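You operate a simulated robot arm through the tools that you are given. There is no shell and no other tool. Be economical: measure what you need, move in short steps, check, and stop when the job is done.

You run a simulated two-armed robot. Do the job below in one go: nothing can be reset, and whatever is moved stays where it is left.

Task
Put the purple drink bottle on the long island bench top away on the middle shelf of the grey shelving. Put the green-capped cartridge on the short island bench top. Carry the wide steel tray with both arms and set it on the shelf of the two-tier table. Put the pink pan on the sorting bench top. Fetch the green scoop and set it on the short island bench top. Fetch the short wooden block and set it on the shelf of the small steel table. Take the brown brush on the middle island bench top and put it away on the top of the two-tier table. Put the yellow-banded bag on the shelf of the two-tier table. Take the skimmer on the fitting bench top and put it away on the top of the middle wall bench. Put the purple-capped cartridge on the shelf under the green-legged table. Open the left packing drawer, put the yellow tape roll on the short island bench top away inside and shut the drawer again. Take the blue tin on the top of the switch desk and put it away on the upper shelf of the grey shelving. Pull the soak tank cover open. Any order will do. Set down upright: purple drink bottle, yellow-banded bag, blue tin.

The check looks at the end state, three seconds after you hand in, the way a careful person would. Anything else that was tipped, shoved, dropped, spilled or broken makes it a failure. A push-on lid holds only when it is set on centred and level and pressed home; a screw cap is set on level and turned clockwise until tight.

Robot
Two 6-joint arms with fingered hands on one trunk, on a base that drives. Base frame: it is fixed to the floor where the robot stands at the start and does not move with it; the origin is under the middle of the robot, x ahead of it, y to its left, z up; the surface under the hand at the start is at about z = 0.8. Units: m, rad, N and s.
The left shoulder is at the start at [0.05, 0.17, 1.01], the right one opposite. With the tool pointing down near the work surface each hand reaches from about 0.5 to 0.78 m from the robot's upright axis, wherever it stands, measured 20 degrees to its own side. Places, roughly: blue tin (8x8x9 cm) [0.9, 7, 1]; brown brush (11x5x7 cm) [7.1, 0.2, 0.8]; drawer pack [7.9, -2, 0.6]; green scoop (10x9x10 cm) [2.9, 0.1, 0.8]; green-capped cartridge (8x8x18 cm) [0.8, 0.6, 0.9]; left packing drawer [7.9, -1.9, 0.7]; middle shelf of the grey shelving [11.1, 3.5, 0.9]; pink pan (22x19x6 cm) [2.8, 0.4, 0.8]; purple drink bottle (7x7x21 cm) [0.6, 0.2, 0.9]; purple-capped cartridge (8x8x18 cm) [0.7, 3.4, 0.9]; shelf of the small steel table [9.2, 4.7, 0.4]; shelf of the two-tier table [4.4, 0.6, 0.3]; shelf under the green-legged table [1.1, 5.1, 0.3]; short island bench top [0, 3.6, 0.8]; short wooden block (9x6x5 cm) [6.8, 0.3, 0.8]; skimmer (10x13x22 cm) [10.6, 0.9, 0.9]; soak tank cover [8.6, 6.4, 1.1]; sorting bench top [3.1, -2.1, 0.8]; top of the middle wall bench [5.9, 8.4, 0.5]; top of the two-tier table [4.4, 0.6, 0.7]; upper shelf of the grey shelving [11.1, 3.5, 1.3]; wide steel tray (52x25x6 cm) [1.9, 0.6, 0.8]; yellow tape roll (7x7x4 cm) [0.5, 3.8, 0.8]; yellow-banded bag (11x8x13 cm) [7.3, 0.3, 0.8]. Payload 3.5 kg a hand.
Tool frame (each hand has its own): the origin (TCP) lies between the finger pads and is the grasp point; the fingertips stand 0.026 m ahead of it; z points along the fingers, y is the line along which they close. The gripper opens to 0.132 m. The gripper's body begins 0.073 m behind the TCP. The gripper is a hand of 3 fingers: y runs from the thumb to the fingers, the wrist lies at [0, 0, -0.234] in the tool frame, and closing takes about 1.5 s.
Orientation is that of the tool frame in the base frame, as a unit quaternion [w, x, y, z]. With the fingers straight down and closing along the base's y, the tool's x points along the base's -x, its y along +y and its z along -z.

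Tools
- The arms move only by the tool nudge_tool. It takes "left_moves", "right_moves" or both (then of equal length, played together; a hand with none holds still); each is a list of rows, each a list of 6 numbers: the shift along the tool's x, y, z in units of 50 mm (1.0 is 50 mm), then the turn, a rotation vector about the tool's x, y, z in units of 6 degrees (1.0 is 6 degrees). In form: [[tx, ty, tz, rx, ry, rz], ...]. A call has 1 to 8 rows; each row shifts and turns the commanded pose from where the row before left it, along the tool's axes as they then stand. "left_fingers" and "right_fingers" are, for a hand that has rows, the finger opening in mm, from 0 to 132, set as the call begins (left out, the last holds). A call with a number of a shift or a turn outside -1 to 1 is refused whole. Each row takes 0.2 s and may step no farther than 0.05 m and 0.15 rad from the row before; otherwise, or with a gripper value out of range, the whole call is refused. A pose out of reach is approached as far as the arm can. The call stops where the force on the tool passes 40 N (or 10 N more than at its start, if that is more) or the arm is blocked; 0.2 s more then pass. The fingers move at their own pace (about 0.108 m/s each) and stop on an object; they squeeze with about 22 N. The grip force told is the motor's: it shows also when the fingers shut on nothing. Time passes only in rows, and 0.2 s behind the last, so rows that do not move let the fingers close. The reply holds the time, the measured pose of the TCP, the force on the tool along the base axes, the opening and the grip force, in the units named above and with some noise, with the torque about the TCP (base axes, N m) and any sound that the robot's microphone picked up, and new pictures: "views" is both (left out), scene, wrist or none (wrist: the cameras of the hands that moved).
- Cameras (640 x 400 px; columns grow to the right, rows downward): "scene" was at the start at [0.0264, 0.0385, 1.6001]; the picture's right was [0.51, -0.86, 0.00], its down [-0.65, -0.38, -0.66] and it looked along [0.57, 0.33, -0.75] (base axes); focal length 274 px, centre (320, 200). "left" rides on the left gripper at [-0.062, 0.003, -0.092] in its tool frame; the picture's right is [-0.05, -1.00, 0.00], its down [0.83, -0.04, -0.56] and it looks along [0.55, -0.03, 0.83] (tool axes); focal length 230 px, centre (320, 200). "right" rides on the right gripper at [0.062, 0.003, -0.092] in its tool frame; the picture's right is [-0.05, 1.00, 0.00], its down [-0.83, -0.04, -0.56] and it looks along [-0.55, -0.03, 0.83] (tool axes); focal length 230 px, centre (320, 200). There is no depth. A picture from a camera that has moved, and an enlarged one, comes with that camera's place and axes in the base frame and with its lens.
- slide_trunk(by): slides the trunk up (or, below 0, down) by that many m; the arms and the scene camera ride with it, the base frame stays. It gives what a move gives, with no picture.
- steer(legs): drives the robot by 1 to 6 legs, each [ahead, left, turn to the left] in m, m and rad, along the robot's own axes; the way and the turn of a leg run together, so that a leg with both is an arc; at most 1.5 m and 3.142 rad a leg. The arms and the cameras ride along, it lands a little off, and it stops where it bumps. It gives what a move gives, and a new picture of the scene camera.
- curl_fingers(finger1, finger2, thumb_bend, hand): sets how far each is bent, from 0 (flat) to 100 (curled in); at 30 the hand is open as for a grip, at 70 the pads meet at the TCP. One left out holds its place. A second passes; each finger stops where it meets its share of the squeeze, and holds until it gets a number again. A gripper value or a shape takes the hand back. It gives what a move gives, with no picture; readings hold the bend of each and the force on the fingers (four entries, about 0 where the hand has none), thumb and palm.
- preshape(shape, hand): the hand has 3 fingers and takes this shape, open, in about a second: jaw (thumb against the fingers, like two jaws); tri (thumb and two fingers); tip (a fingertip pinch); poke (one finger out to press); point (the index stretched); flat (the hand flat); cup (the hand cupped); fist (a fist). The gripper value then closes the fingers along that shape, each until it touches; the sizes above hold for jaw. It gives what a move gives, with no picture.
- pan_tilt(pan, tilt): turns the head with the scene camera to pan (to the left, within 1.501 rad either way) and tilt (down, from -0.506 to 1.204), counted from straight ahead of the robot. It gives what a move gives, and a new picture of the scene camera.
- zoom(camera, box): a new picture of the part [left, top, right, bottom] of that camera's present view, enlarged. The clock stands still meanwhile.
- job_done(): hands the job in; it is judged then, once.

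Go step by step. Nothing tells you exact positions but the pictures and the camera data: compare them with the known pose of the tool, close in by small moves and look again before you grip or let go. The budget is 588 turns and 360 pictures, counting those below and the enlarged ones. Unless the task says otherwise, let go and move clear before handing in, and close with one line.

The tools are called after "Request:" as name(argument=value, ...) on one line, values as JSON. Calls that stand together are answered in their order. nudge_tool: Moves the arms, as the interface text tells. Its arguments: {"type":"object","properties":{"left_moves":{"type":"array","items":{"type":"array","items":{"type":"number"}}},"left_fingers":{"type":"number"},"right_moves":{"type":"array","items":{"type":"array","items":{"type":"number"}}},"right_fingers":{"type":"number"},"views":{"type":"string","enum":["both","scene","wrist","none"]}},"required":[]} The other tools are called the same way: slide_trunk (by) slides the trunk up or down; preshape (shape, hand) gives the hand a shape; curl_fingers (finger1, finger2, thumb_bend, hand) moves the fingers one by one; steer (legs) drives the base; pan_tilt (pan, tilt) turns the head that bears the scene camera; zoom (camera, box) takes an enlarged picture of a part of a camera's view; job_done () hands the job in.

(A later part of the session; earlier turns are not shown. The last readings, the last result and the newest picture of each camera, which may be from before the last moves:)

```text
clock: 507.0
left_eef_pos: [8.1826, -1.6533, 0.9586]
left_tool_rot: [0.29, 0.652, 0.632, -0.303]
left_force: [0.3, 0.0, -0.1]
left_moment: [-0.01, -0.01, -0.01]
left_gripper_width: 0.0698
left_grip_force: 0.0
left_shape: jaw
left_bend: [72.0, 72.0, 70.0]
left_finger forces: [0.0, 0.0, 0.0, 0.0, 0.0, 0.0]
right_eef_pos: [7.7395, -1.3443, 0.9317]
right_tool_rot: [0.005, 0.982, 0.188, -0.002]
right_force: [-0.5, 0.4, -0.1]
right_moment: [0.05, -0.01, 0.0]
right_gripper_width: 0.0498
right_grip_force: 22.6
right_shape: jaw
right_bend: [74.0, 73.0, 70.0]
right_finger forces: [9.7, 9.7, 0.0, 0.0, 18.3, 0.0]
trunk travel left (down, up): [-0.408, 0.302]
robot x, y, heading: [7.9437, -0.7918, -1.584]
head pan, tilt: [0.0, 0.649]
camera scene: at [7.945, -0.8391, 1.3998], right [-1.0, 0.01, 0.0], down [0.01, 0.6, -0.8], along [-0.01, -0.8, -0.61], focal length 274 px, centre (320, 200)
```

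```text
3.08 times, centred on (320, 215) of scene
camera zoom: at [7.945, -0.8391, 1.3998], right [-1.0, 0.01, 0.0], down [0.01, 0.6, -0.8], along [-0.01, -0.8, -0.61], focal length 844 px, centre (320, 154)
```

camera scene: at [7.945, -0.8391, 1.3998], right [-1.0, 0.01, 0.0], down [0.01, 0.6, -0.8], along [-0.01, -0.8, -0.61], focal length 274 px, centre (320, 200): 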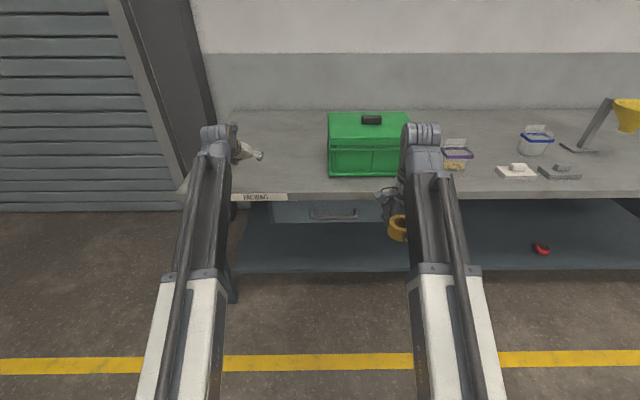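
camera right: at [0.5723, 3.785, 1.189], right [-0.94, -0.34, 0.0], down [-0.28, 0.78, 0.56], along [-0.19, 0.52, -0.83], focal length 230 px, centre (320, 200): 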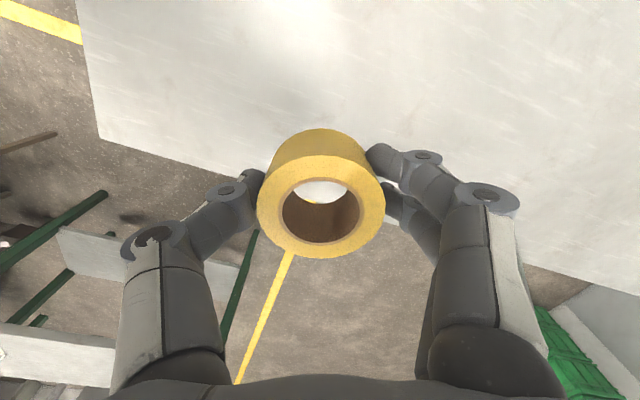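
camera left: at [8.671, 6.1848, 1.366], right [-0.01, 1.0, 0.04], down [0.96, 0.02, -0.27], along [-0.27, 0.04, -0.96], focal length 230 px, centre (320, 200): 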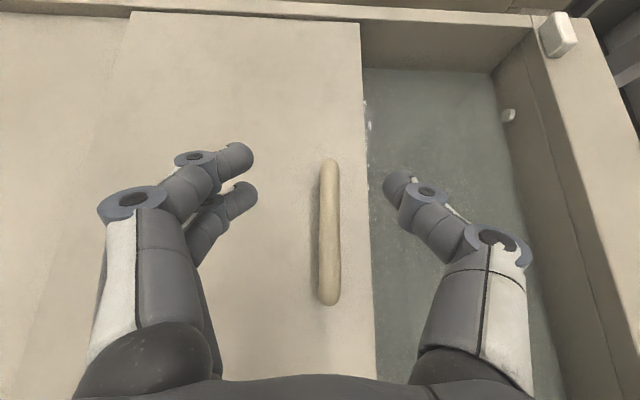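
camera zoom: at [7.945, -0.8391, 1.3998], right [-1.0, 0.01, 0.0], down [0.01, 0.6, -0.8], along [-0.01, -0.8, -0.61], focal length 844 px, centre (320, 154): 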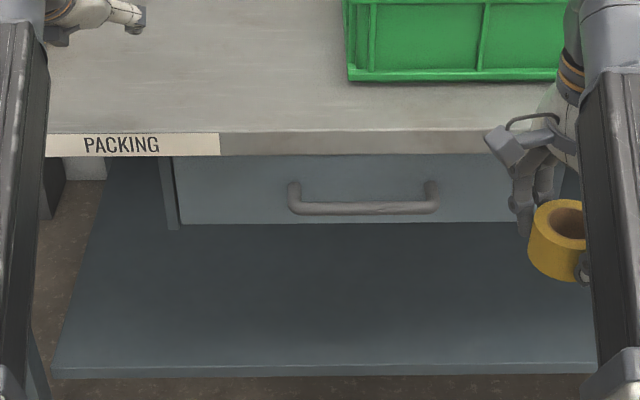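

The D-handle bar is at about x 7.79–7.97, y −1.64, z 0.705. I shift right 0.15 m, retract the left hand from over the bench and level it.

Request:
nudge_tool(left_moves=[[0.64, 0, -0.76, 0, 0, 0], [0.64, 0, -0.76, 0, 0, 0], [0.64, 0, -0.76, 0, 0, 0], [0, 0, 0, 0, -1, 0], [0, 0, 0, 0, -1, 0], [0, 0, 0, 0, -1, 0], [0, 0, 0, 0, -1, 0]], left_fingers=45, views="none")

Request:
steer(legs=[[0, -0.15, 0.013]])

```text
clock: 508.6
left_eef_pos: [8.1863, -1.5042, 0.9596]
left_tool_rot: [0.417, 0.573, 0.558, -0.432]
left_force: [1.3, -0.7, 0.4]
left_moment: [-0.02, 0.02, 0.04]
left_gripper_width: 0.0455
left_grip_force: 0.0
left_shape: jaw
left_bend: [73.0, 73.0, 70.0]
left_finger forces: [0.0, 0.1, 0.1, 0.0, 0.0, 0.1]
right_eef_pos: [7.739, -1.3449, 0.9317]
right_tool_rot: [0.004, 0.982, 0.188, -0.002]
right_force: [0.1, 0.9, -0.7]
right_moment: [0.01, 0.02, -0.02]
right_gripper_width: 0.0499
right_grip_force: 22.4
right_shape: jaw
right_bend: [74.0, 73.0, 70.0]
right_finger forces: [9.7, 9.7, 0.0, 0.1, 18.4, 0.0]
trunk travel left (down, up): [-0.408, 0.302]
robot x, y, heading: [7.9473, -0.791, -1.584]
head pan, tilt: [0.0, 0.649]
```

```text
clock: 510.0
left_eef_pos: [8.0464, -1.5005, 0.9596]
left_tool_rot: [0.418, 0.571, 0.561, -0.43]
left_force: [-0.1, -0.5, -1.1]
left_moment: [0.01, 0.0, 0.0]
left_gripper_width: 0.0453
left_grip_force: 0.1
left_shape: jaw
left_bend: [73.0, 73.0, 70.0]
left_finger forces: [0.0, 0.0, 0.0, 0.0, 0.1, 0.1]
right_eef_pos: [7.597, -1.3453, 0.9315]
right_tool_rot: [0.005, 0.981, 0.194, -0.002]
right_force: [-0.5, 0.7, -0.9]
right_moment: [-0.04, -0.01, -0.05]
right_gripper_width: 0.0496
right_grip_force: 21.9
right_shape: jaw
right_bend: [74.0, 73.0, 70.0]
right_finger forces: [9.6, 9.8, 0.0, 0.0, 18.4, 0.0]
trunk travel left (down, up): [-0.408, 0.302]
robot x, y, heading: [7.7959, -0.7899, -1.574]
head pan, tilt: [0.0, 0.649]
camera scene: at [7.7958, -0.8378, 1.3998], right [-1.0, 0.0, 0.0], down [0.0, 0.6, -0.8], along [0.0, -0.8, -0.6], focal length 274 px, centre (320, 200)
```

scene: 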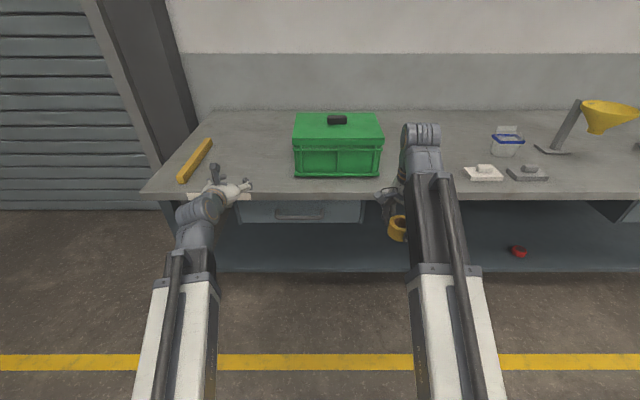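

Request:
nudge_tool(left_moves=[[0, -0.85, 0, 0, -1, 0], [0, -0.85, 0, 0, -1, 0], [0, -0.85, 0, 0, -0.6, 0], [0, -0.7, 0, 0, 0, 0], [0, 0, 0, 0, 0, 1], [0, 0, 0, 0, 0, 1], [0, 0, 0, 0, 0, 1], [0, 0, 0, 0, 0, 1]], views="none")

Request:
nudge_tool(left_moves=[[0, 0, 0, 0, 0, 1], [0, 0, 0, 0, 0, 1], [0, 0, 0, 0, 0, 1], [0, 0, 0, 0, 0, 1], [0, 0, 0, 0, 0, 1], [0, 0, 0, 0, 0, 1], [0, 0, 0, 0, 0, 1], [0, 0, 0, 0, 0, 1]], views="none")

Request:
nudge_tool(left_moves=[[0, 0, 0, 0, 0, 1], [0, 0, 0, 0, 0, 1], [0, 0, 0, 0, 0, 1]], views="wrist")

```text
clock: 511.8
left_eef_pos: [7.8844, -1.4976, 0.9599]
left_tool_rot: [0.585, 0.6, 0.383, -0.389]
left_force: [0.7, -0.2, -0.3]
left_moment: [-0.01, -0.02, 0.03]
left_gripper_width: 0.0452
left_grip_force: 0.1
left_shape: jaw
left_bend: [73.0, 73.0, 70.0]
left_finger forces: [0.1, 0.0, 0.0, 0.0, 0.0, 0.1]
right_eef_pos: [7.5972, -1.3447, 0.9319]
right_tool_rot: [0.005, 0.981, 0.195, -0.002]
right_force: [0.2, -0.1, -0.6]
right_moment: [-0.01, -0.01, -0.01]
right_gripper_width: 0.0499
right_grip_force: 22.4
right_shape: jaw
right_bend: [74.0, 73.0, 70.0]
right_finger forces: [9.6, 9.7, 0.0, 0.0, 18.5, 0.0]
trunk travel left (down, up): [-0.408, 0.302]
robot x, y, heading: [7.7972, -0.7892, -1.569]
head pan, tilt: [0.0, 0.649]
```

```text
clock: 513.6
left_eef_pos: [7.8842, -1.4963, 0.9601]
left_tool_rot: [0.693, 0.704, 0.105, -0.119]
left_force: [0.3, 1.4, -0.1]
left_moment: [-0.01, -0.02, 0.0]
left_gripper_width: 0.0451
left_grip_force: 0.1
left_shape: jaw
left_bend: [73.0, 73.0, 70.0]
left_finger forces: [0.1, 0.0, 0.1, 0.0, 0.0, 0.0]
right_eef_pos: [7.5978, -1.346, 0.9329]
right_tool_rot: [0.005, 0.981, 0.194, -0.002]
right_force: [-0.1, 0.1, -0.1]
right_moment: [0.04, -0.02, 0.0]
right_gripper_width: 0.0497
right_grip_force: 22.0
right_shape: jaw
right_bend: [74.0, 73.0, 70.0]
right_finger forces: [9.5, 9.6, 0.1, 0.0, 18.5, 0.0]
trunk travel left (down, up): [-0.408, 0.302]
robot x, y, heading: [7.8, -0.7938, -1.576]
head pan, tilt: [0.0, 0.649]
```

```text
clock: 514.4
left_eef_pos: [7.8834, -1.498, 0.9593]
left_tool_rot: [0.702, 0.712, -0.006, -0.007]
left_force: [0.7, 0.1, -0.3]
left_moment: [0.02, -0.02, 0.01]
left_gripper_width: 0.0456
left_grip_force: 0.0
left_shape: jaw
left_bend: [73.0, 73.0, 70.0]
left_finger forces: [0.0, 0.0, 0.0, 0.1, 0.0, 0.0]
right_eef_pos: [7.5961, -1.3459, 0.932]
right_tool_rot: [0.004, 0.981, 0.194, -0.002]
right_force: [0.1, -0.7, -0.4]
right_moment: [0.0, 0.02, 0.0]
right_gripper_width: 0.0497
right_grip_force: 21.8
right_shape: jaw
right_bend: [74.0, 73.0, 70.0]
right_finger forces: [9.6, 9.6, 0.1, 0.0, 18.4, 0.0]
trunk travel left (down, up): [-0.408, 0.302]
robot x, y, heading: [7.7941, -0.7861, -1.574]
head pan, tilt: [0.0, 0.649]
camera left: at [7.8246, -1.4044, 0.9651], right [-0.05, 0.01, -1.0], down [0.84, 0.54, -0.04], along [0.54, -0.84, -0.04], focal length 230 px, centre (320, 200)
```

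left: 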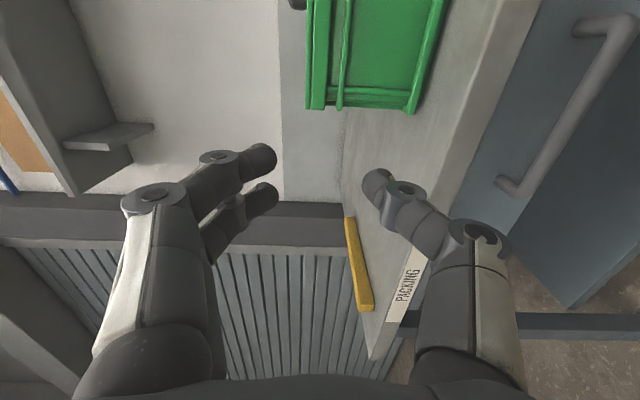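

Left hand is level with jaws vertical. I lower the trunk to handle height and check.

Request:
slide_trunk(by=-0.254)

Request:
zoom(camera="left", box=[0, 0, 640, 400])

```text
clock: 517.0
left_eef_pos: [7.8838, -1.4979, 0.7047]
left_tool_rot: [0.702, 0.713, -0.005, -0.008]
left_force: [-0.6, -1.0, 0.0]
left_moment: [0.02, 0.0, 0.0]
left_gripper_width: 0.0455
left_grip_force: 0.0
left_shape: jaw
left_bend: [73.0, 73.0, 70.0]
left_finger forces: [0.0, 0.1, 0.1, 0.0, 0.0, 0.0]
right_eef_pos: [7.5971, -1.345, 0.6787]
right_tool_rot: [0.005, 0.981, 0.195, -0.002]
right_force: [0.5, -0.9, -0.2]
right_moment: [-0.02, -0.01, 0.01]
right_gripper_width: 0.0496
right_grip_force: 21.9
right_shape: jaw
right_bend: [74.0, 73.0, 70.0]
right_finger forces: [9.7, 9.6, 0.0, 0.0, 18.4, 0.0]
trunk travel left (down, up): [-0.154, 0.556]
robot x, y, heading: [7.7954, -0.7901, -1.576]
head pan, tilt: [0.0, 0.649]
```

```text
1.00 times, centred on (320, 200) of left (not enlarged: the box is as wide or as high as the picture)
camera zoom: at [7.8246, -1.4043, 0.7112], right [-0.06, 0.01, -1.0], down [0.84, 0.54, -0.04], along [0.54, -0.84, -0.04], focal length 230 px, centre (320, 200)
```

zoom: 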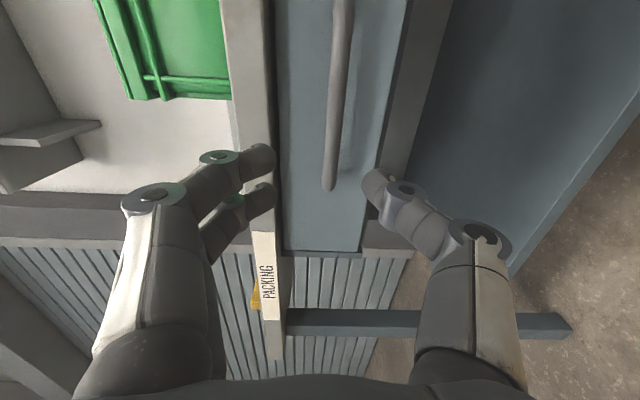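

Request:
nudge_tool(left_moves=[[0, -0.28, 0.5, 0, 0, 0], [0, 0, 0.8, 0, 0, 0], [0, 0, 0.8, 0, 0, 0]], views="wrist")

```text
clock: 517.8
left_eef_pos: [7.8817, -1.6038, 0.69]
left_tool_rot: [0.702, 0.712, -0.005, -0.008]
left_force: [0.9, 0.5, -0.9]
left_moment: [0.04, -0.01, 0.01]
left_gripper_width: 0.0454
left_grip_force: 0.0
left_shape: jaw
left_bend: [73.0, 73.0, 70.0]
left_finger forces: [0.0, 0.0, 0.0, 0.1, 0.0, 0.0]
right_eef_pos: [7.5965, -1.3449, 0.6784]
right_tool_rot: [0.005, 0.981, 0.194, -0.001]
right_force: [-0.3, -0.1, 0.8]
right_moment: [-0.02, 0.03, 0.01]
right_gripper_width: 0.0499
right_grip_force: 22.0
right_shape: jaw
right_bend: [74.0, 73.0, 70.0]
right_finger forces: [9.6, 9.7, 0.0, 0.0, 18.3, 0.0]
trunk travel left (down, up): [-0.154, 0.556]
robot x, y, heading: [7.8005, -0.7912, -1.574]
head pan, tilt: [0.0, 0.649]
camera left: at [7.8223, -1.5107, 0.6951], right [-0.06, 0.01, -1.0], down [0.84, 0.54, -0.04], along [0.54, -0.84, -0.04], focal length 230 px, centre (320, 200)
```

left: 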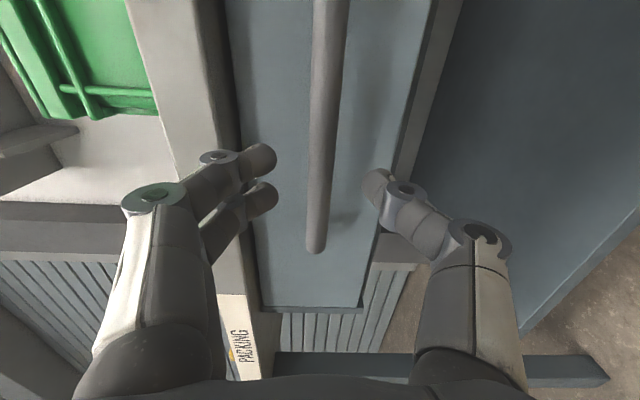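

Request:
nudge_tool(left_moves=[[0, 0, 0.4, 0, 0, 0], [0, 0, 0.4, 0, 0, 0]], views="none")

Request:
nudge_tool(left_moves=[[0, 0, 0, 0, 0, 0], [0, 0, 0, 0, 0, 0], [0, 0, 0, 0, 0, 0], [0, 0, 0, 0, 0, 0], [0, 0, 0, 0, 0, 0]], left_fingers=0, views="wrist")

```text
clock: 518.4
left_eef_pos: [7.8807, -1.6428, 0.6905]
left_tool_rot: [0.702, 0.712, -0.005, -0.008]
left_force: [-0.4, 0.0, 0.0]
left_moment: [0.01, -0.01, 0.0]
left_gripper_width: 0.0454
left_grip_force: 0.1
left_shape: jaw
left_bend: [73.0, 73.0, 70.0]
left_finger forces: [0.1, 0.0, 0.0, 0.1, 0.0, 0.0]
right_eef_pos: [7.5967, -1.3445, 0.6771]
right_tool_rot: [0.004, 0.981, 0.194, -0.002]
right_force: [-0.8, -0.6, -1.0]
right_moment: [0.0, 0.04, 0.0]
right_gripper_width: 0.0498
right_grip_force: 22.2
right_shape: jaw
right_bend: [74.0, 73.0, 70.0]
right_finger forces: [9.6, 9.6, 0.0, 0.1, 18.4, 0.1]
trunk travel left (down, up): [-0.154, 0.556]
robot x, y, heading: [7.7998, -0.7899, -1.574]
head pan, tilt: [0.0, 0.649]
```

```text
clock: 519.6
left_eef_pos: [7.8807, -1.6422, 0.689]
left_tool_rot: [0.702, 0.712, -0.004, -0.009]
left_force: [0.5, -1.3, -0.2]
left_moment: [-0.04, 0.0, -0.03]
left_gripper_width: 0.0118
left_grip_force: 22.0
left_shape: jaw
left_bend: [71.0, 71.0, 70.0]
left_finger forces: [9.5, 9.3, 0.0, 0.0, 19.5, 0.0]
right_eef_pos: [7.598, -1.3454, 0.6784]
right_tool_rot: [0.005, 0.981, 0.195, -0.002]
right_force: [-1.0, -1.3, -0.2]
right_moment: [-0.01, -0.02, 0.02]
right_gripper_width: 0.0496
right_grip_force: 21.9
right_shape: jaw
right_bend: [74.0, 73.0, 70.0]
right_finger forces: [9.6, 9.6, 0.1, 0.0, 18.3, 0.1]
trunk travel left (down, up): [-0.154, 0.556]
robot x, y, heading: [7.8022, -0.7906, -1.573]
head pan, tilt: [0.0, 0.649]
camera left: at [7.8213, -1.55, 0.6949], right [-0.06, 0.01, -1.0], down [0.84, 0.54, -0.04], along [0.54, -0.84, -0.04], focal length 230 px, centre (320, 200)
```

left: 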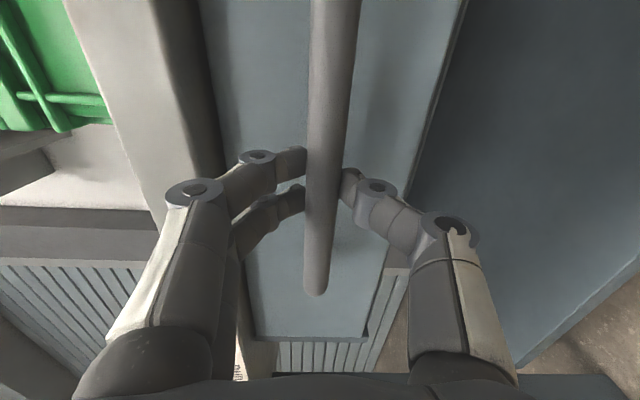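

Bar gripped (12 mm). Pull the drawer out.

Request:
nudge_tool(left_moves=[[0, 0, -0.4, 0, 0, 0], [0, 0, -0.6, 0, 0, 0], [0, 0, -0.7, 0, 0, 0], [0, 0, -0.7, 0, 0, 0], [0, 0, -0.7, 0, 0, 0]], views="scene")

```text
clock: 520.8
left_eef_pos: [7.882, -1.4896, 0.6916]
left_tool_rot: [0.702, 0.712, -0.006, -0.01]
left_force: [-9.8, 0.3, -9.4]
left_moment: [0.21, 0.05, -0.18]
left_gripper_width: 0.0114
left_grip_force: 21.8
left_shape: jaw
left_bend: [71.0, 71.0, 70.0]
left_finger forces: [8.4, 8.3, 0.1, 0.0, 24.2, 0.0]
left hand out of reach, approached as far as the arm can: row 5
right_eef_pos: [7.5947, -1.3445, 0.6779]
right_tool_rot: [0.004, 0.981, 0.194, -0.002]
right_force: [-0.4, 0.5, -0.5]
right_moment: [0.0, -0.02, -0.01]
right_gripper_width: 0.0495
right_grip_force: 22.4
right_shape: jaw
right_bend: [74.0, 73.0, 70.0]
right_finger forces: [9.7, 9.7, 0.1, 0.0, 18.3, 0.0]
trunk travel left (down, up): [-0.154, 0.556]
robot x, y, heading: [7.8018, -0.7901, -1.575]
head pan, tilt: [0.0, 0.649]
camera scene: at [7.7951, -0.8384, 1.1457], right [-1.0, 0.0, 0.0], down [0.0, 0.61, -0.8], along [0.0, -0.8, -0.61], focal length 274 px, centre (320, 200)
```

scene: 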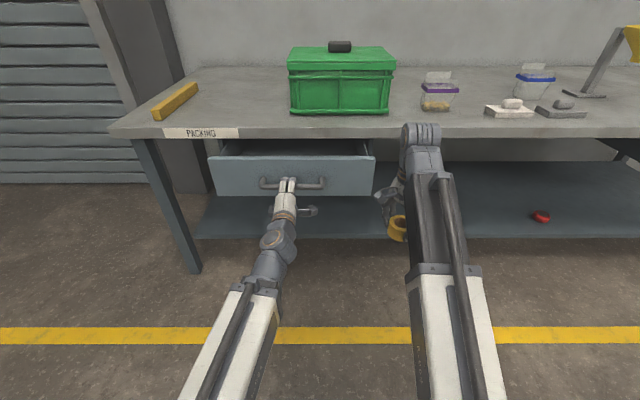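

The drawer is ~15 cm out, which gives about 11 cm of clear opening. I open the left hand and back off slightly, then raise to look in.

Request:
nudge_tool(left_moves=[[0, 0, 0, 0, 0, 0], [0, 0, 0, 0, 0, 0], [0, 0, 0, 0, 0, 0]], left_fingers=50, views="none")

Request:
steer(legs=[[-0.05, 0, 0]])

```text
clock: 521.6
left_eef_pos: [7.8831, -1.4892, 0.6917]
left_tool_rot: [0.703, 0.711, -0.005, -0.009]
left_force: [-0.2, -0.9, 0.6]
left_moment: [0.0, -0.02, -0.01]
left_gripper_width: 0.0495
left_grip_force: 0.1
left_shape: jaw
left_bend: [74.0, 74.0, 70.0]
left_finger forces: [0.0, 0.0, 0.0, 0.0, 0.1, 0.0]
right_eef_pos: [7.5969, -1.3447, 0.6781]
right_tool_rot: [0.005, 0.981, 0.194, -0.002]
right_force: [-0.6, 0.5, 0.1]
right_moment: [0.0, 0.0, 0.02]
right_gripper_width: 0.0501
right_grip_force: 22.2
right_shape: jaw
right_bend: [74.0, 73.0, 70.0]
right_finger forces: [9.7, 9.7, 0.0, 0.0, 18.3, 0.1]
trunk travel left (down, up): [-0.154, 0.556]
robot x, y, heading: [7.7984, -0.7889, -1.571]
head pan, tilt: [0.0, 0.649]
```

```text
clock: 522.7
left_eef_pos: [7.8843, -1.4458, 0.6923]
left_tool_rot: [0.703, 0.711, -0.005, -0.008]
left_force: [0.1, -0.1, 0.4]
left_moment: [-0.01, -0.01, 0.02]
left_gripper_width: 0.0495
left_grip_force: 0.2
left_shape: jaw
left_bend: [74.0, 74.0, 70.0]
left_finger forces: [0.0, 0.0, 0.2, 0.0, 0.1, 0.0]
right_eef_pos: [7.598, -1.3008, 0.6781]
right_tool_rot: [0.004, 0.981, 0.195, -0.002]
right_force: [-0.6, 0.2, -0.8]
right_moment: [0.0, -0.01, -0.02]
right_gripper_width: 0.0497
right_grip_force: 21.7
right_shape: jaw
right_bend: [74.0, 73.0, 70.0]
right_finger forces: [9.7, 9.8, 0.0, 0.0, 18.6, 0.0]
trunk travel left (down, up): [-0.154, 0.556]
robot x, y, heading: [7.7987, -0.7477, -1.573]
head pan, tilt: [0.0, 0.649]
stopped in leg 1: the robot was blocked; the commanded pose is now the measured one
camera scene: at [7.7961, -0.7937, 1.1458], right [-1.0, 0.0, 0.0], down [0.0, 0.6, -0.8], along [0.0, -0.8, -0.6], focal length 274 px, centre (320, 200)
```

scene: 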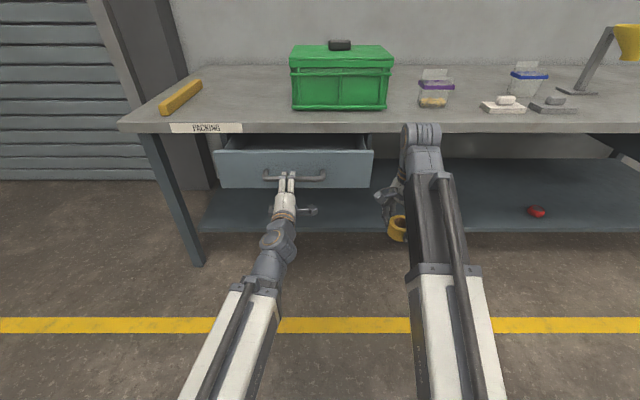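

Backed against the island lightly; I ease forward 2 cm later. First raise everything with the trunk so the left hand clears the handle.

Request:
nudge_tool(left_moves=[[0.6, 0, -0.3, 0, 0, 0], [0, 0.4, -0.2, 0, 0, 0], [0, 0.6, 0, 0, 0, 0], [0, 0.8, 0, 0, 0, 0], [0, 0.8, 0, 0, 0, 0]], views="none")

Request:
slide_trunk(by=0.3)

Request:
pan_tilt(pan=0.0, tilt=0.85)

```text
clock: 523.9
left_eef_pos: [7.9114, -1.4497, 0.8239]
left_tool_rot: [0.702, 0.712, -0.005, -0.008]
left_force: [0.6, -0.2, -0.4]
left_moment: [-0.03, 0.02, 0.0]
left_gripper_width: 0.0497
left_grip_force: 0.1
left_shape: jaw
left_bend: [74.0, 74.0, 70.0]
left_finger forces: [0.1, 0.1, 0.1, 0.0, 0.0, 0.1]
left hand out of reach, approached as far as the arm can: row 1, 2
right_eef_pos: [7.5984, -1.3014, 0.6788]
right_tool_rot: [0.004, 0.981, 0.195, -0.002]
right_force: [-0.3, -0.8, 0.9]
right_moment: [0.03, 0.03, 0.0]
right_gripper_width: 0.0496
right_grip_force: 22.3
right_shape: jaw
right_bend: [74.0, 73.0, 70.0]
right_finger forces: [9.8, 9.8, 0.0, 0.0, 18.5, 0.1]
trunk travel left (down, up): [-0.154, 0.556]
robot x, y, heading: [7.7998, -0.7434, -1.573]
head pan, tilt: [0.0, 0.649]
```

```text
clock: 526.9
left_eef_pos: [7.9126, -1.4488, 1.1241]
left_tool_rot: [0.703, 0.711, -0.004, -0.008]
left_force: [-0.6, 0.0, -0.1]
left_moment: [0.0, 0.0, 0.02]
left_gripper_width: 0.0496
left_grip_force: 0.0
left_shape: jaw
left_bend: [74.0, 74.0, 70.0]
left_finger forces: [0.0, 0.0, 0.0, 0.0, 0.1, 0.0]
right_eef_pos: [7.5981, -1.3004, 0.9776]
right_tool_rot: [0.004, 0.981, 0.195, -0.002]
right_force: [-0.6, 0.2, 0.0]
right_moment: [0.01, -0.01, 0.02]
right_gripper_width: 0.0498
right_grip_force: 23.2
right_shape: jaw
right_bend: [74.0, 73.0, 70.0]
right_finger forces: [9.6, 9.8, 0.1, 0.0, 18.6, 0.0]
trunk travel left (down, up): [-0.454, 0.256]
robot x, y, heading: [7.7961, -0.7454, -1.573]
head pan, tilt: [0.0, 0.649]
```

```text
clock: 527.6
left_eef_pos: [7.912, -1.4492, 1.1242]
left_tool_rot: [0.703, 0.712, -0.005, -0.009]
left_force: [-1.1, 0.2, 0.0]
left_moment: [-0.02, -0.05, 0.02]
left_gripper_width: 0.0496
left_grip_force: 0.1
left_shape: jaw
left_bend: [74.0, 74.0, 70.0]
left_finger forces: [0.1, 0.0, 0.0, 0.0, 0.0, 0.0]
right_eef_pos: [7.598, -1.3008, 0.9789]
right_tool_rot: [0.005, 0.981, 0.195, -0.002]
right_force: [0.9, -0.2, -1.2]
right_moment: [0.01, -0.02, -0.01]
right_gripper_width: 0.0497
right_grip_force: 22.2
right_shape: jaw
right_bend: [74.0, 73.0, 70.0]
right_finger forces: [9.5, 9.8, 0.0, 0.0, 18.6, 0.0]
trunk travel left (down, up): [-0.454, 0.256]
robot x, y, heading: [7.7992, -0.7485, -1.573]
head pan, tilt: [0.0, 0.85]
camera scene: at [7.7961, -0.7851, 1.4292], right [-1.0, 0.0, 0.0], down [0.0, 0.75, -0.66], along [0.0, -0.66, -0.75], focal length 274 px, centre (320, 200)
```

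scene: 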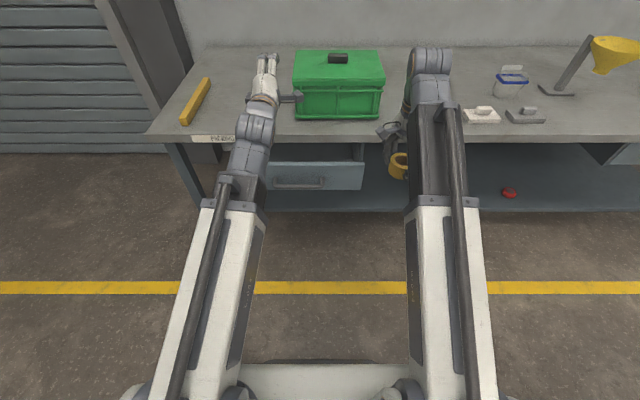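

Request:
zoom(camera="scene", box=[230, 110, 400, 215])

```text
3.76 times, centred on (315, 162) of scene
camera zoom: at [7.7961, -0.7851, 1.4292], right [-1.0, 0.0, 0.0], down [0.0, 0.75, -0.66], along [0.0, -0.66, -0.75], focal length 1032 px, centre (339, 341)
```

zoom: 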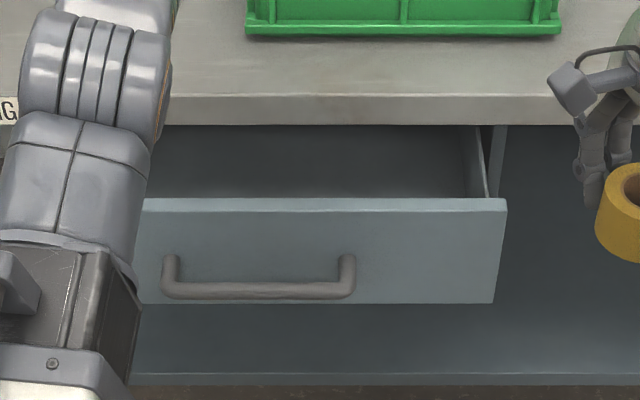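

The opening spans y −1.567…−1.674 with an empty interior. I turn the right hand so it closes along x, and move the robot slightly forward.

Request:
nudge_tool(right_moves=[[0, 0, 0, 0, 0, -1], [0, 0, 0, 0, 0, -1], [0, 0, 0, 0, 0, -1], [0, 0, 0, 0, 0, -1], [0, 0, 0, 0, 0, -1], [0, 0, 0, 0, 0, -1], [0, 0, 0, 0, 0, -1], [0, 0, 0, 0, 0, -1]], views="none")

Request:
nudge_tool(right_moves=[[0, 0, 0, 0, 0, -1], [0, 0, 0, 0, 0, -1], [0, 0, 0, 0, 0, -1], [0, 0, 0, 0, 0, -0.3]], views="none")

Request:
steer(legs=[[0.13, 0, 0]])

```text
clock: 529.4
left_eef_pos: [7.9117, -1.4496, 1.1234]
left_tool_rot: [0.703, 0.711, -0.005, -0.007]
left_force: [-0.5, 0.9, -0.5]
left_moment: [0.03, -0.03, -0.03]
left_gripper_width: 0.0497
left_grip_force: 0.0
left_shape: jaw
left_bend: [74.0, 74.0, 70.0]
left_finger forces: [0.0, 0.0, 0.0, 0.0, 0.1, 0.0]
right_eef_pos: [7.5986, -1.3008, 0.9786]
right_tool_rot: [0.004, 0.816, 0.577, -0.003]
right_force: [0.0, -0.4, -1.5]
right_moment: [-0.01, -0.03, 0.0]
right_gripper_width: 0.0498
right_grip_force: 21.7
right_shape: jaw
right_bend: [74.0, 73.0, 70.0]
right_finger forces: [9.6, 9.9, 0.0, 0.1, 18.6, 0.0]
trunk travel left (down, up): [-0.454, 0.256]
robot x, y, heading: [7.7995, -0.7443, -1.574]
head pan, tilt: [0.0, 0.85]
```

```text
clock: 530.4
left_eef_pos: [7.9112, -1.4494, 1.1249]
left_tool_rot: [0.703, 0.712, -0.005, -0.008]
left_force: [0.1, 0.7, -0.3]
left_moment: [-0.01, 0.01, 0.0]
left_gripper_width: 0.0498
left_grip_force: 0.1
left_shape: jaw
left_bend: [74.0, 74.0, 70.0]
left_finger forces: [0.0, 0.0, 0.1, 0.0, 0.0, 0.0]
right_eef_pos: [7.5977, -1.3005, 0.9785]
right_tool_rot: [0.004, 0.705, 0.709, -0.003]
right_force: [0.6, -0.3, -0.5]
right_moment: [-0.01, 0.01, 0.03]
right_gripper_width: 0.0498
right_grip_force: 21.9
right_shape: jaw
right_bend: [74.0, 73.0, 70.0]
right_finger forces: [9.6, 9.8, 0.0, 0.0, 18.7, 0.0]
trunk travel left (down, up): [-0.454, 0.256]
robot x, y, heading: [7.7966, -0.7436, -1.571]
head pan, tilt: [0.0, 0.85]
```

```text
clock: 531.7
left_eef_pos: [7.9113, -1.5792, 1.1245]
left_tool_rot: [0.702, 0.712, -0.006, -0.008]
left_force: [0.1, 0.9, 0.4]
left_moment: [0.0, 0.0, 0.0]
left_gripper_width: 0.0495
left_grip_force: 0.1
left_shape: jaw
left_bend: [74.0, 74.0, 70.0]
left_finger forces: [0.0, 0.0, 0.0, 0.0, 0.0, 0.1]
right_eef_pos: [7.5987, -1.43, 0.9783]
right_tool_rot: [0.004, 0.706, 0.709, -0.004]
right_force: [0.3, 0.0, 0.2]
right_moment: [-0.01, 0.0, 0.01]
right_gripper_width: 0.0498
right_grip_force: 21.8
right_shape: jaw
right_bend: [74.0, 73.0, 70.0]
right_finger forces: [9.5, 9.9, 0.1, 0.0, 18.6, 0.0]
trunk travel left (down, up): [-0.454, 0.256]
robot x, y, heading: [7.7968, -0.8747, -1.569]
head pan, tilt: [0.0, 0.85]
camera scene: at [7.7959, -0.9153, 1.4292], right [-1.0, 0.0, 0.0], down [0.0, 0.75, -0.66], along [0.0, -0.66, -0.75], focal length 274 px, centre (320, 200)
```

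scene: 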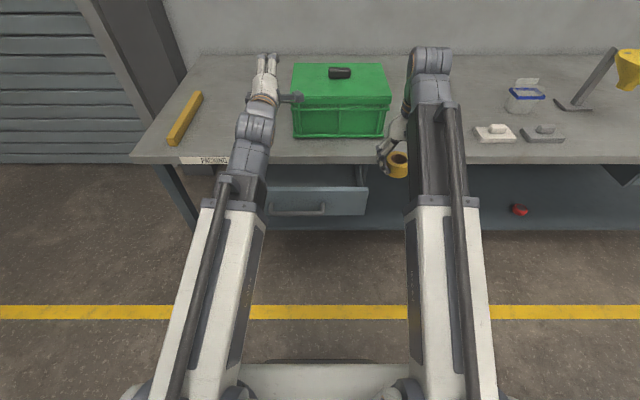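

Request:
nudge_tool(right_moves=[[-0.76, 0.6, 0, 0, 0, 0], [-0.76, 0.6, 0, 0, 0, 0], [-0.76, 0.6, 0, 0, 0, 0], [-0.76, 0.6, 0, 0, 0, 0], [-0.76, 0.6, 0, 0, 0, 0], [0, 0, 0.8, 0, 0, 0]], views="both")

```text
clock: 533.1
left_eef_pos: [7.9121, -1.5794, 1.1248]
left_tool_rot: [0.703, 0.711, -0.005, -0.008]
left_force: [0.3, 0.2, -0.3]
left_moment: [-0.02, 0.02, -0.07]
left_gripper_width: 0.0497
left_grip_force: 0.1
left_shape: jaw
left_bend: [74.0, 74.0, 70.0]
left_finger forces: [0.0, 0.0, 0.0, 0.1, 0.0, 0.0]
right_eef_pos: [7.7396, -1.5774, 0.9246]
right_tool_rot: [0.004, 0.705, 0.709, -0.004]
right_force: [0.9, -0.1, -0.7]
right_moment: [0.0, 0.0, 0.01]
right_gripper_width: 0.0497
right_grip_force: 22.2
right_shape: jaw
right_bend: [74.0, 73.0, 70.0]
right_finger forces: [9.7, 9.8, 0.0, 0.0, 18.4, 0.1]
right hand out of reach, approached as far as the arm can: row 4, 5
trunk travel left (down, up): [-0.454, 0.256]
robot x, y, heading: [7.7983, -0.8768, -1.575]
head pan, tilt: [0.0, 0.85]
camera scene: at [7.7961, -0.915, 1.4292], right [-1.0, 0.0, 0.0], down [0.0, 0.75, -0.66], along [0.0, -0.66, -0.75], focal length 274 px, centre (320, 200)
camera right: at [7.7457, -1.513, 1.0147], right [1.0, -0.05, 0.0], down [-0.04, -0.82, 0.56], along [-0.03, -0.56, -0.83], focal length 230 px, centre (320, 200)
```

scene: 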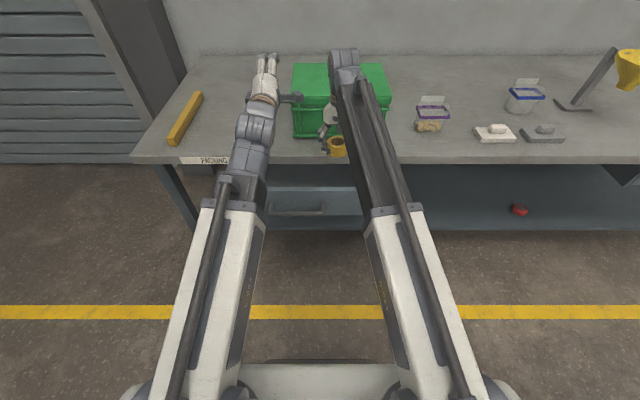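
right: 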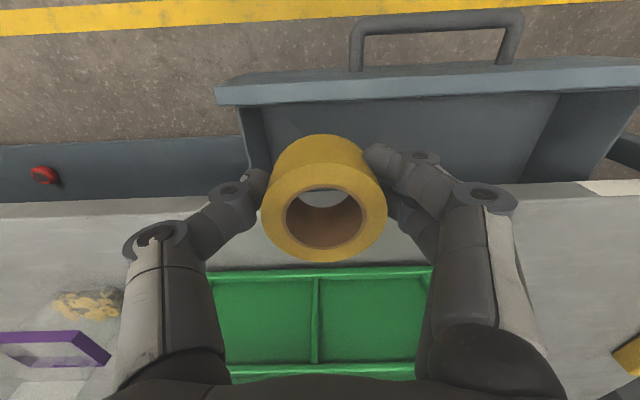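

I need ~4.5 cm further; drive ahead that much, then lower the tape into the drawer with the arm.

Request:
steer(legs=[[0.045, 0, 0]])

Request:
nudge_tool(right_moves=[[0, 0, 0.8, 0, 0, 0], [0, 0, 0.8, 0, 0, 0]], views="wrist")

```text
clock: 534.0
left_eef_pos: [7.9116, -1.6243, 1.1246]
left_tool_rot: [0.703, 0.711, -0.004, -0.008]
left_force: [-0.2, -0.3, 0.4]
left_moment: [0.0, -0.01, 0.0]
left_gripper_width: 0.0498
left_grip_force: 0.1
left_shape: jaw
left_bend: [74.0, 74.0, 70.0]
left_finger forces: [0.0, 0.0, 0.0, 0.1, 0.0, 0.0]
right_eef_pos: [7.7408, -1.6205, 0.9232]
right_tool_rot: [0.003, 0.705, 0.709, -0.005]
right_force: [-1.1, 0.7, -0.7]
right_moment: [-0.01, 0.0, 0.01]
right_gripper_width: 0.0496
right_grip_force: 21.7
right_shape: jaw
right_bend: [74.0, 73.0, 70.0]
right_finger forces: [9.7, 9.8, 0.1, 0.0, 18.6, 0.1]
trunk travel left (down, up): [-0.454, 0.256]
robot x, y, heading: [7.7943, -0.9205, -1.566]
head pan, tilt: [0.0, 0.85]
camera scene: at [7.7959, -0.9609, 1.4292], right [-1.0, 0.0, 0.0], down [0.0, 0.75, -0.66], along [0.0, -0.66, -0.75], focal length 274 px, centre (320, 200)
```

scene: 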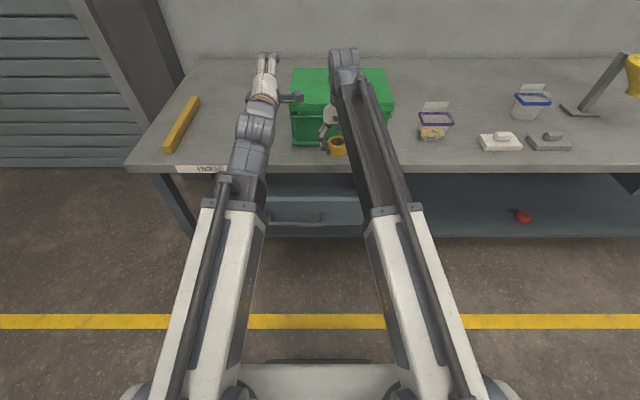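

```text
clock: 534.6
left_eef_pos: [7.9109, -1.625, 1.1242]
left_tool_rot: [0.703, 0.711, -0.005, -0.008]
left_force: [0.4, 0.1, -0.1]
left_moment: [-0.01, 0.0, 0.0]
left_gripper_width: 0.0498
left_grip_force: 0.1
left_shape: jaw
left_bend: [74.0, 74.0, 70.0]
left_finger forces: [0.0, 0.0, 0.0, 0.0, 0.0, 0.0]
right_eef_pos: [7.742, -1.6219, 0.8425]
right_tool_rot: [0.003, 0.706, 0.709, -0.005]
right_force: [0.8, -0.3, 0.2]
right_moment: [0.02, 0.03, 0.01]
right_gripper_width: 0.0501
right_grip_force: 21.6
right_shape: jaw
right_bend: [74.0, 73.0, 70.0]
right_finger forces: [9.6, 9.7, 0.0, 0.1, 18.5, 0.1]
trunk travel left (down, up): [-0.454, 0.256]
robot x, y, heading: [7.7934, -0.9201, -1.572]
head pan, tilt: [0.0, 0.85]
camera right: at [7.746, -1.5588, 0.9341], right [1.0, -0.05, 0.0], down [-0.04, -0.82, 0.56], along [-0.03, -0.56, -0.83], focal length 230 px, centre (320, 200)
```

right: 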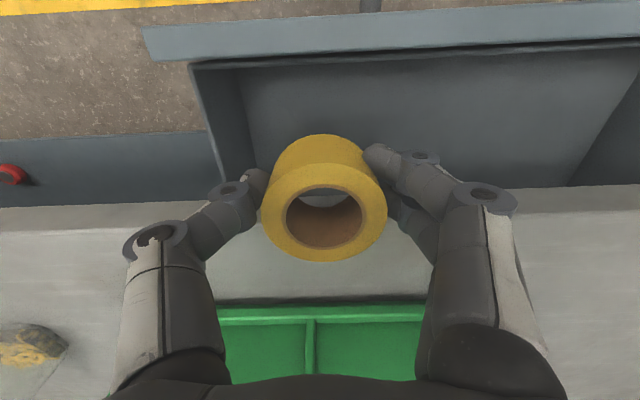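

Request:
nudge_tool(right_moves=[[0.2, 0, 0.2, 0, 0, 0], [0, 0, 0.6, 0, 0, 0], [0, 0, 0.6, 0, 0, 0], [0, 0, 0.4, 0, 0, 0], [0, 0, 0.3, 0, 0, 0], [0, 0, 0.2, 0, 0, 0]], views="wrist")

```text
clock: 536.0
left_eef_pos: [7.9124, -1.625, 1.1244]
left_tool_rot: [0.703, 0.711, -0.004, -0.008]
left_force: [1.4, 0.4, -0.4]
left_moment: [-0.01, 0.0, -0.01]
left_gripper_width: 0.0498
left_grip_force: 0.2
left_shape: jaw
left_bend: [74.0, 74.0, 70.0]
left_finger forces: [0.0, 0.1, 0.0, 0.0, 0.0, 0.0]
right_eef_pos: [7.74, -1.6139, 0.7295]
right_tool_rot: [0.003, 0.705, 0.709, -0.004]
right_force: [0.8, -1.2, 0.2]
right_moment: [0.03, -0.02, 0.03]
right_gripper_width: 0.0496
right_grip_force: 21.8
right_shape: jaw
right_bend: [74.0, 73.0, 70.0]
right_finger forces: [9.5, 9.9, 0.1, 0.1, 18.6, 0.0]
trunk travel left (down, up): [-0.454, 0.256]
robot x, y, heading: [7.7942, -0.9184, -1.573]
head pan, tilt: [0.0, 0.85]
camera right: at [7.7451, -1.5505, 0.8196], right [1.0, -0.05, 0.0], down [-0.04, -0.83, 0.56], along [-0.03, -0.56, -0.83], focal length 230 px, centre (320, 200)
```

right: 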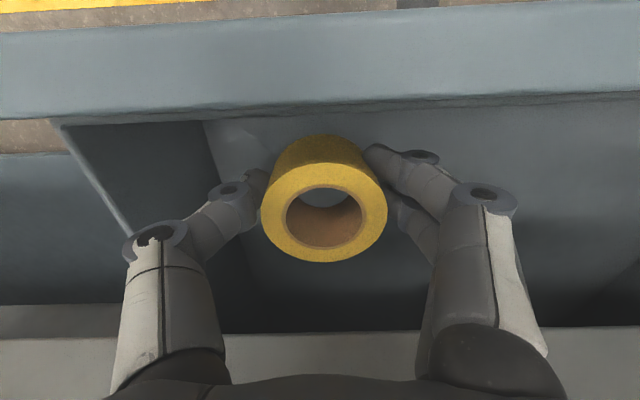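

Request:
nudge_tool(right_moves=[[0, 0, 0.3, 0, 0, 0], [0, 0, 0.2, 0, 0, 0], [0, 0, 0.2, 0, 0, 0], [0, 0, 0.2, 0, 0, 0], [0, 0, 0.2, 0, 0, 0]], views="wrist")

```text
clock: 537.2
left_eef_pos: [7.9118, -1.6242, 1.124]
left_tool_rot: [0.703, 0.711, -0.005, -0.009]
left_force: [-0.1, 0.0, -0.1]
left_moment: [-0.01, 0.02, 0.01]
left_gripper_width: 0.05
left_grip_force: 0.1
left_shape: jaw
left_bend: [74.0, 74.0, 70.0]
left_finger forces: [0.0, 0.0, 0.0, 0.0, 0.0, 0.0]
right_eef_pos: [7.74, -1.6141, 0.6738]
right_tool_rot: [0.003, 0.705, 0.709, -0.004]
right_force: [0.5, 0.5, -0.7]
right_moment: [-0.01, -0.01, -0.01]
right_gripper_width: 0.0497
right_grip_force: 22.3
right_shape: jaw
right_bend: [74.0, 73.0, 70.0]
right_finger forces: [9.5, 9.8, 0.0, 0.1, 18.5, 0.1]
trunk travel left (down, up): [-0.454, 0.256]
robot x, y, heading: [7.7963, -0.9249, -1.57]
head pan, tilt: [0.0, 0.85]
camera right: at [7.7449, -1.5514, 0.7646], right [1.0, -0.05, 0.0], down [-0.04, -0.82, 0.56], along [-0.03, -0.56, -0.83], focal length 230 px, centre (320, 200)
```

right: 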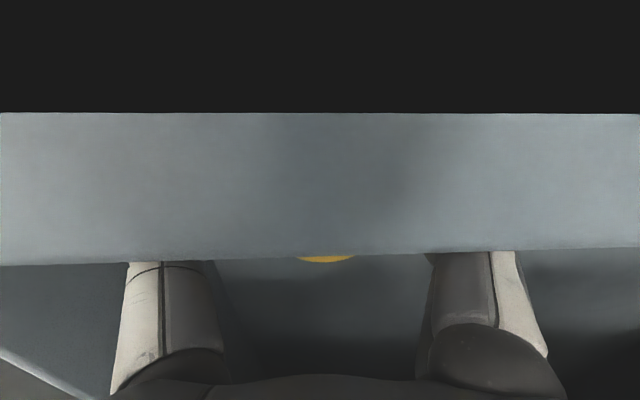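

Request:
nudge_tool(right_moves=[[0, 0, 0.12, 0, 0, 0], [0, 0, 0.12, 0, 0, 0]], views="none")

```text
clock: 537.8
left_eef_pos: [7.9125, -1.6228, 1.1267]
left_tool_rot: [0.703, 0.711, -0.004, -0.007]
left_force: [-0.4, -0.4, -0.6]
left_moment: [-0.01, 0.02, 0.01]
left_gripper_width: 0.0495
left_grip_force: 0.1
left_shape: jaw
left_bend: [74.0, 74.0, 70.0]
left_finger forces: [0.0, 0.0, 0.1, 0.1, 0.1, 0.1]
right_eef_pos: [7.7404, -1.6144, 0.6643]
right_tool_rot: [0.005, 0.706, 0.708, -0.006]
right_force: [0.2, 0.5, 23.9]
right_moment: [-0.04, -0.12, 0.01]
right_gripper_width: 0.0503
right_grip_force: 22.3
right_shape: jaw
right_bend: [74.0, 74.0, 71.0]
right_finger forces: [12.1, 11.9, 0.1, 0.0, 23.2, 0.0]
trunk travel left (down, up): [-0.454, 0.256]
robot x, y, heading: [7.7986, -0.9228, -1.569]
head pan, tilt: [0.0, 0.85]
```

Tape touches the drawer bottom. Release and lift out.

Request:
nudge_tool(right_moves=[[0, 0, 0, 0, 0, 0], [0, 0, 0, 0, 0, 0], [0, 0, 0, 0, 0, 0], [0, 0, -0.4, 0, 0, 0], [0, 0, -0.8, 0, 0, 0], [0, 0, -0.9, 0, 0, 0], [0, 0, -0.9, 0, 0, 0]], right_fingers=80, views="wrist")

```text
clock: 539.4
left_eef_pos: [7.9114, -1.6242, 1.1256]
left_tool_rot: [0.703, 0.711, -0.005, -0.008]
left_force: [-0.4, -0.4, 0.0]
left_moment: [0.03, 0.0, -0.02]
left_gripper_width: 0.0496
left_grip_force: 0.1
left_shape: jaw
left_bend: [74.0, 74.0, 70.0]
left_finger forces: [0.0, 0.0, 0.0, 0.0, 0.0, 0.0]
right_eef_pos: [7.7414, -1.6124, 0.8129]
right_tool_rot: [0.003, 0.705, 0.709, -0.004]
right_force: [0.0, 0.7, 0.1]
right_moment: [0.01, -0.02, 0.02]
right_gripper_width: 0.0797
right_grip_force: 0.0
right_shape: jaw
right_bend: [71.0, 71.0, 71.0]
right_finger forces: [0.0, 0.1, 0.0, 0.0, 0.0, 0.1]
trunk travel left (down, up): [-0.454, 0.256]
robot x, y, heading: [7.7942, -0.9206, -1.569]
head pan, tilt: [0.0, 0.85]
camera right: at [7.7448, -1.5498, 0.9036], right [1.0, -0.05, 0.0], down [-0.04, -0.83, 0.56], along [-0.03, -0.56, -0.83], focal length 230 px, centre (320, 200)
```

right: 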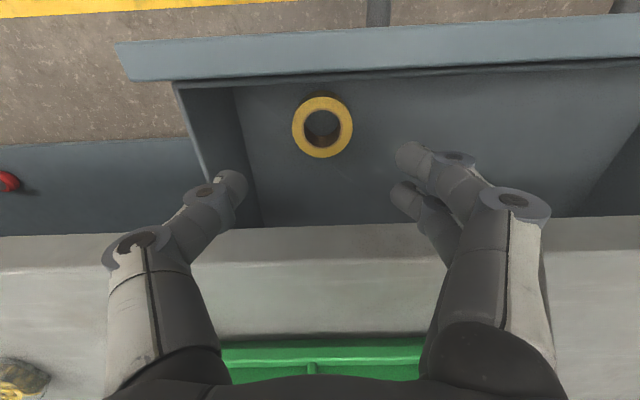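

The tape lies in the drawer. Now close it: raise the right hand, move the left arm aside, bring the right hand in front of the drawer with closed fingers.

Request:
nudge_tool(right_moves=[[0, 0, -1, 0, 0, 0], [0, 0, -1, 0, 0, 0], [0.77, 0.3, 0, 0, 0, 0], [0.77, 0.3, 0, 0, 0, 0], [0.77, 0.3, 0, 0, 0, 0], [0.77, 0.3, 0, 0, 0, 0], [0.77, 0.3, 0, 0, 0, 0]], left_moves=[[1, 0, 0, 0, 0, 0], [1, 0, 0, 0, 0, 0], [1, 0, 0, 0, 0, 0], [1, 0, 0, 0, 0, 0], [0, 0, 0, 0, 0, 0], [0, 0, 0, 0, 0, 0], [0, 0, 0, 0, 0, 0]], right_fingers=10, views="scene")

```text
clock: 541.0
left_eef_pos: [8.1121, -1.6285, 1.1247]
left_tool_rot: [0.703, 0.711, -0.004, -0.008]
left_force: [-0.5, -0.3, 0.1]
left_moment: [-0.04, -0.02, 0.0]
left_gripper_width: 0.0496
left_grip_force: 0.1
left_shape: jaw
left_bend: [74.0, 74.0, 70.0]
left_finger forces: [0.0, 0.0, 0.1, 0.0, 0.0, 0.1]
right_eef_pos: [7.8142, -1.4178, 0.9105]
right_tool_rot: [0.003, 0.705, 0.709, -0.005]
right_force: [0.6, -0.2, -0.5]
right_moment: [0.03, -0.03, 0.01]
right_gripper_width: 0.0105
right_grip_force: 0.1
right_shape: jaw
right_bend: [71.0, 71.0, 70.0]
right_finger forces: [0.0, 0.0, 0.1, 0.0, 0.0, 0.0]
trunk travel left (down, up): [-0.454, 0.256]
robot x, y, heading: [7.7962, -0.919, -1.566]
head pan, tilt: [0.0, 0.85]
camera scene: at [7.7959, -0.9606, 1.4292], right [-1.0, 0.0, 0.0], down [0.0, 0.75, -0.66], along [0.0, -0.66, -0.75], focal length 274 px, centre (320, 200)
```

scene: 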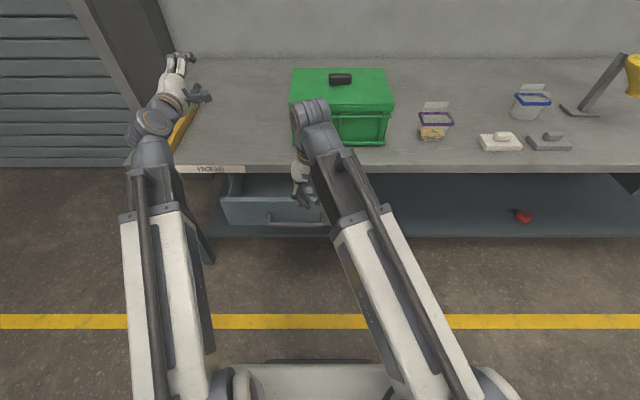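

Request:
nudge_tool(right_moves=[[0.1, 0.22, 0.84, 0, 0, 0], [0, 0.22, 0.84, 0, 0, 0], [0, 0.22, 0.84, 0, 0, 0], [0, 0.22, 0.84, 0, 0, 0], [0, 0.22, 0.7, 0, 0, 0]], views="wrist")

```text
clock: 542.2
left_eef_pos: [8.1119, -1.6279, 1.1239]
left_tool_rot: [0.703, 0.712, -0.004, -0.008]
left_force: [0.2, 0.1, -0.3]
left_moment: [-0.01, 0.0, -0.03]
left_gripper_width: 0.0496
left_grip_force: 0.1
left_shape: jaw
left_bend: [74.0, 74.0, 70.0]
left_finger forces: [0.0, 0.0, 0.1, 0.1, 0.0, 0.1]
right_eef_pos: [7.8699, -1.4162, 0.7054]
right_tool_rot: [0.003, 0.705, 0.709, -0.004]
right_force: [-0.1, -0.7, -0.3]
right_moment: [0.0, 0.01, 0.01]
right_gripper_width: 0.0104
right_grip_force: 0.1
right_shape: jaw
right_bend: [71.0, 71.0, 70.0]
right_finger forces: [0.1, 0.0, 0.1, 0.0, 0.0, 0.1]
trunk travel left (down, up): [-0.454, 0.256]
robot x, y, heading: [7.7965, -0.9211, -1.572]
head pan, tilt: [0.0, 0.85]
camera right: at [7.8738, -1.3536, 0.7963], right [1.0, -0.05, 0.0], down [-0.04, -0.82, 0.56], along [-0.03, -0.56, -0.83], focal length 230 px, centre (320, 200)
```

right: 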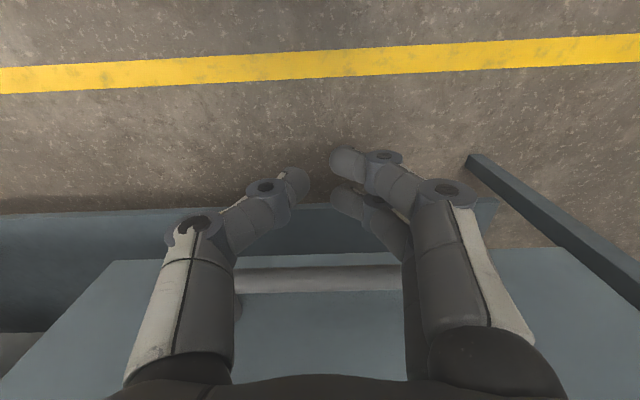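

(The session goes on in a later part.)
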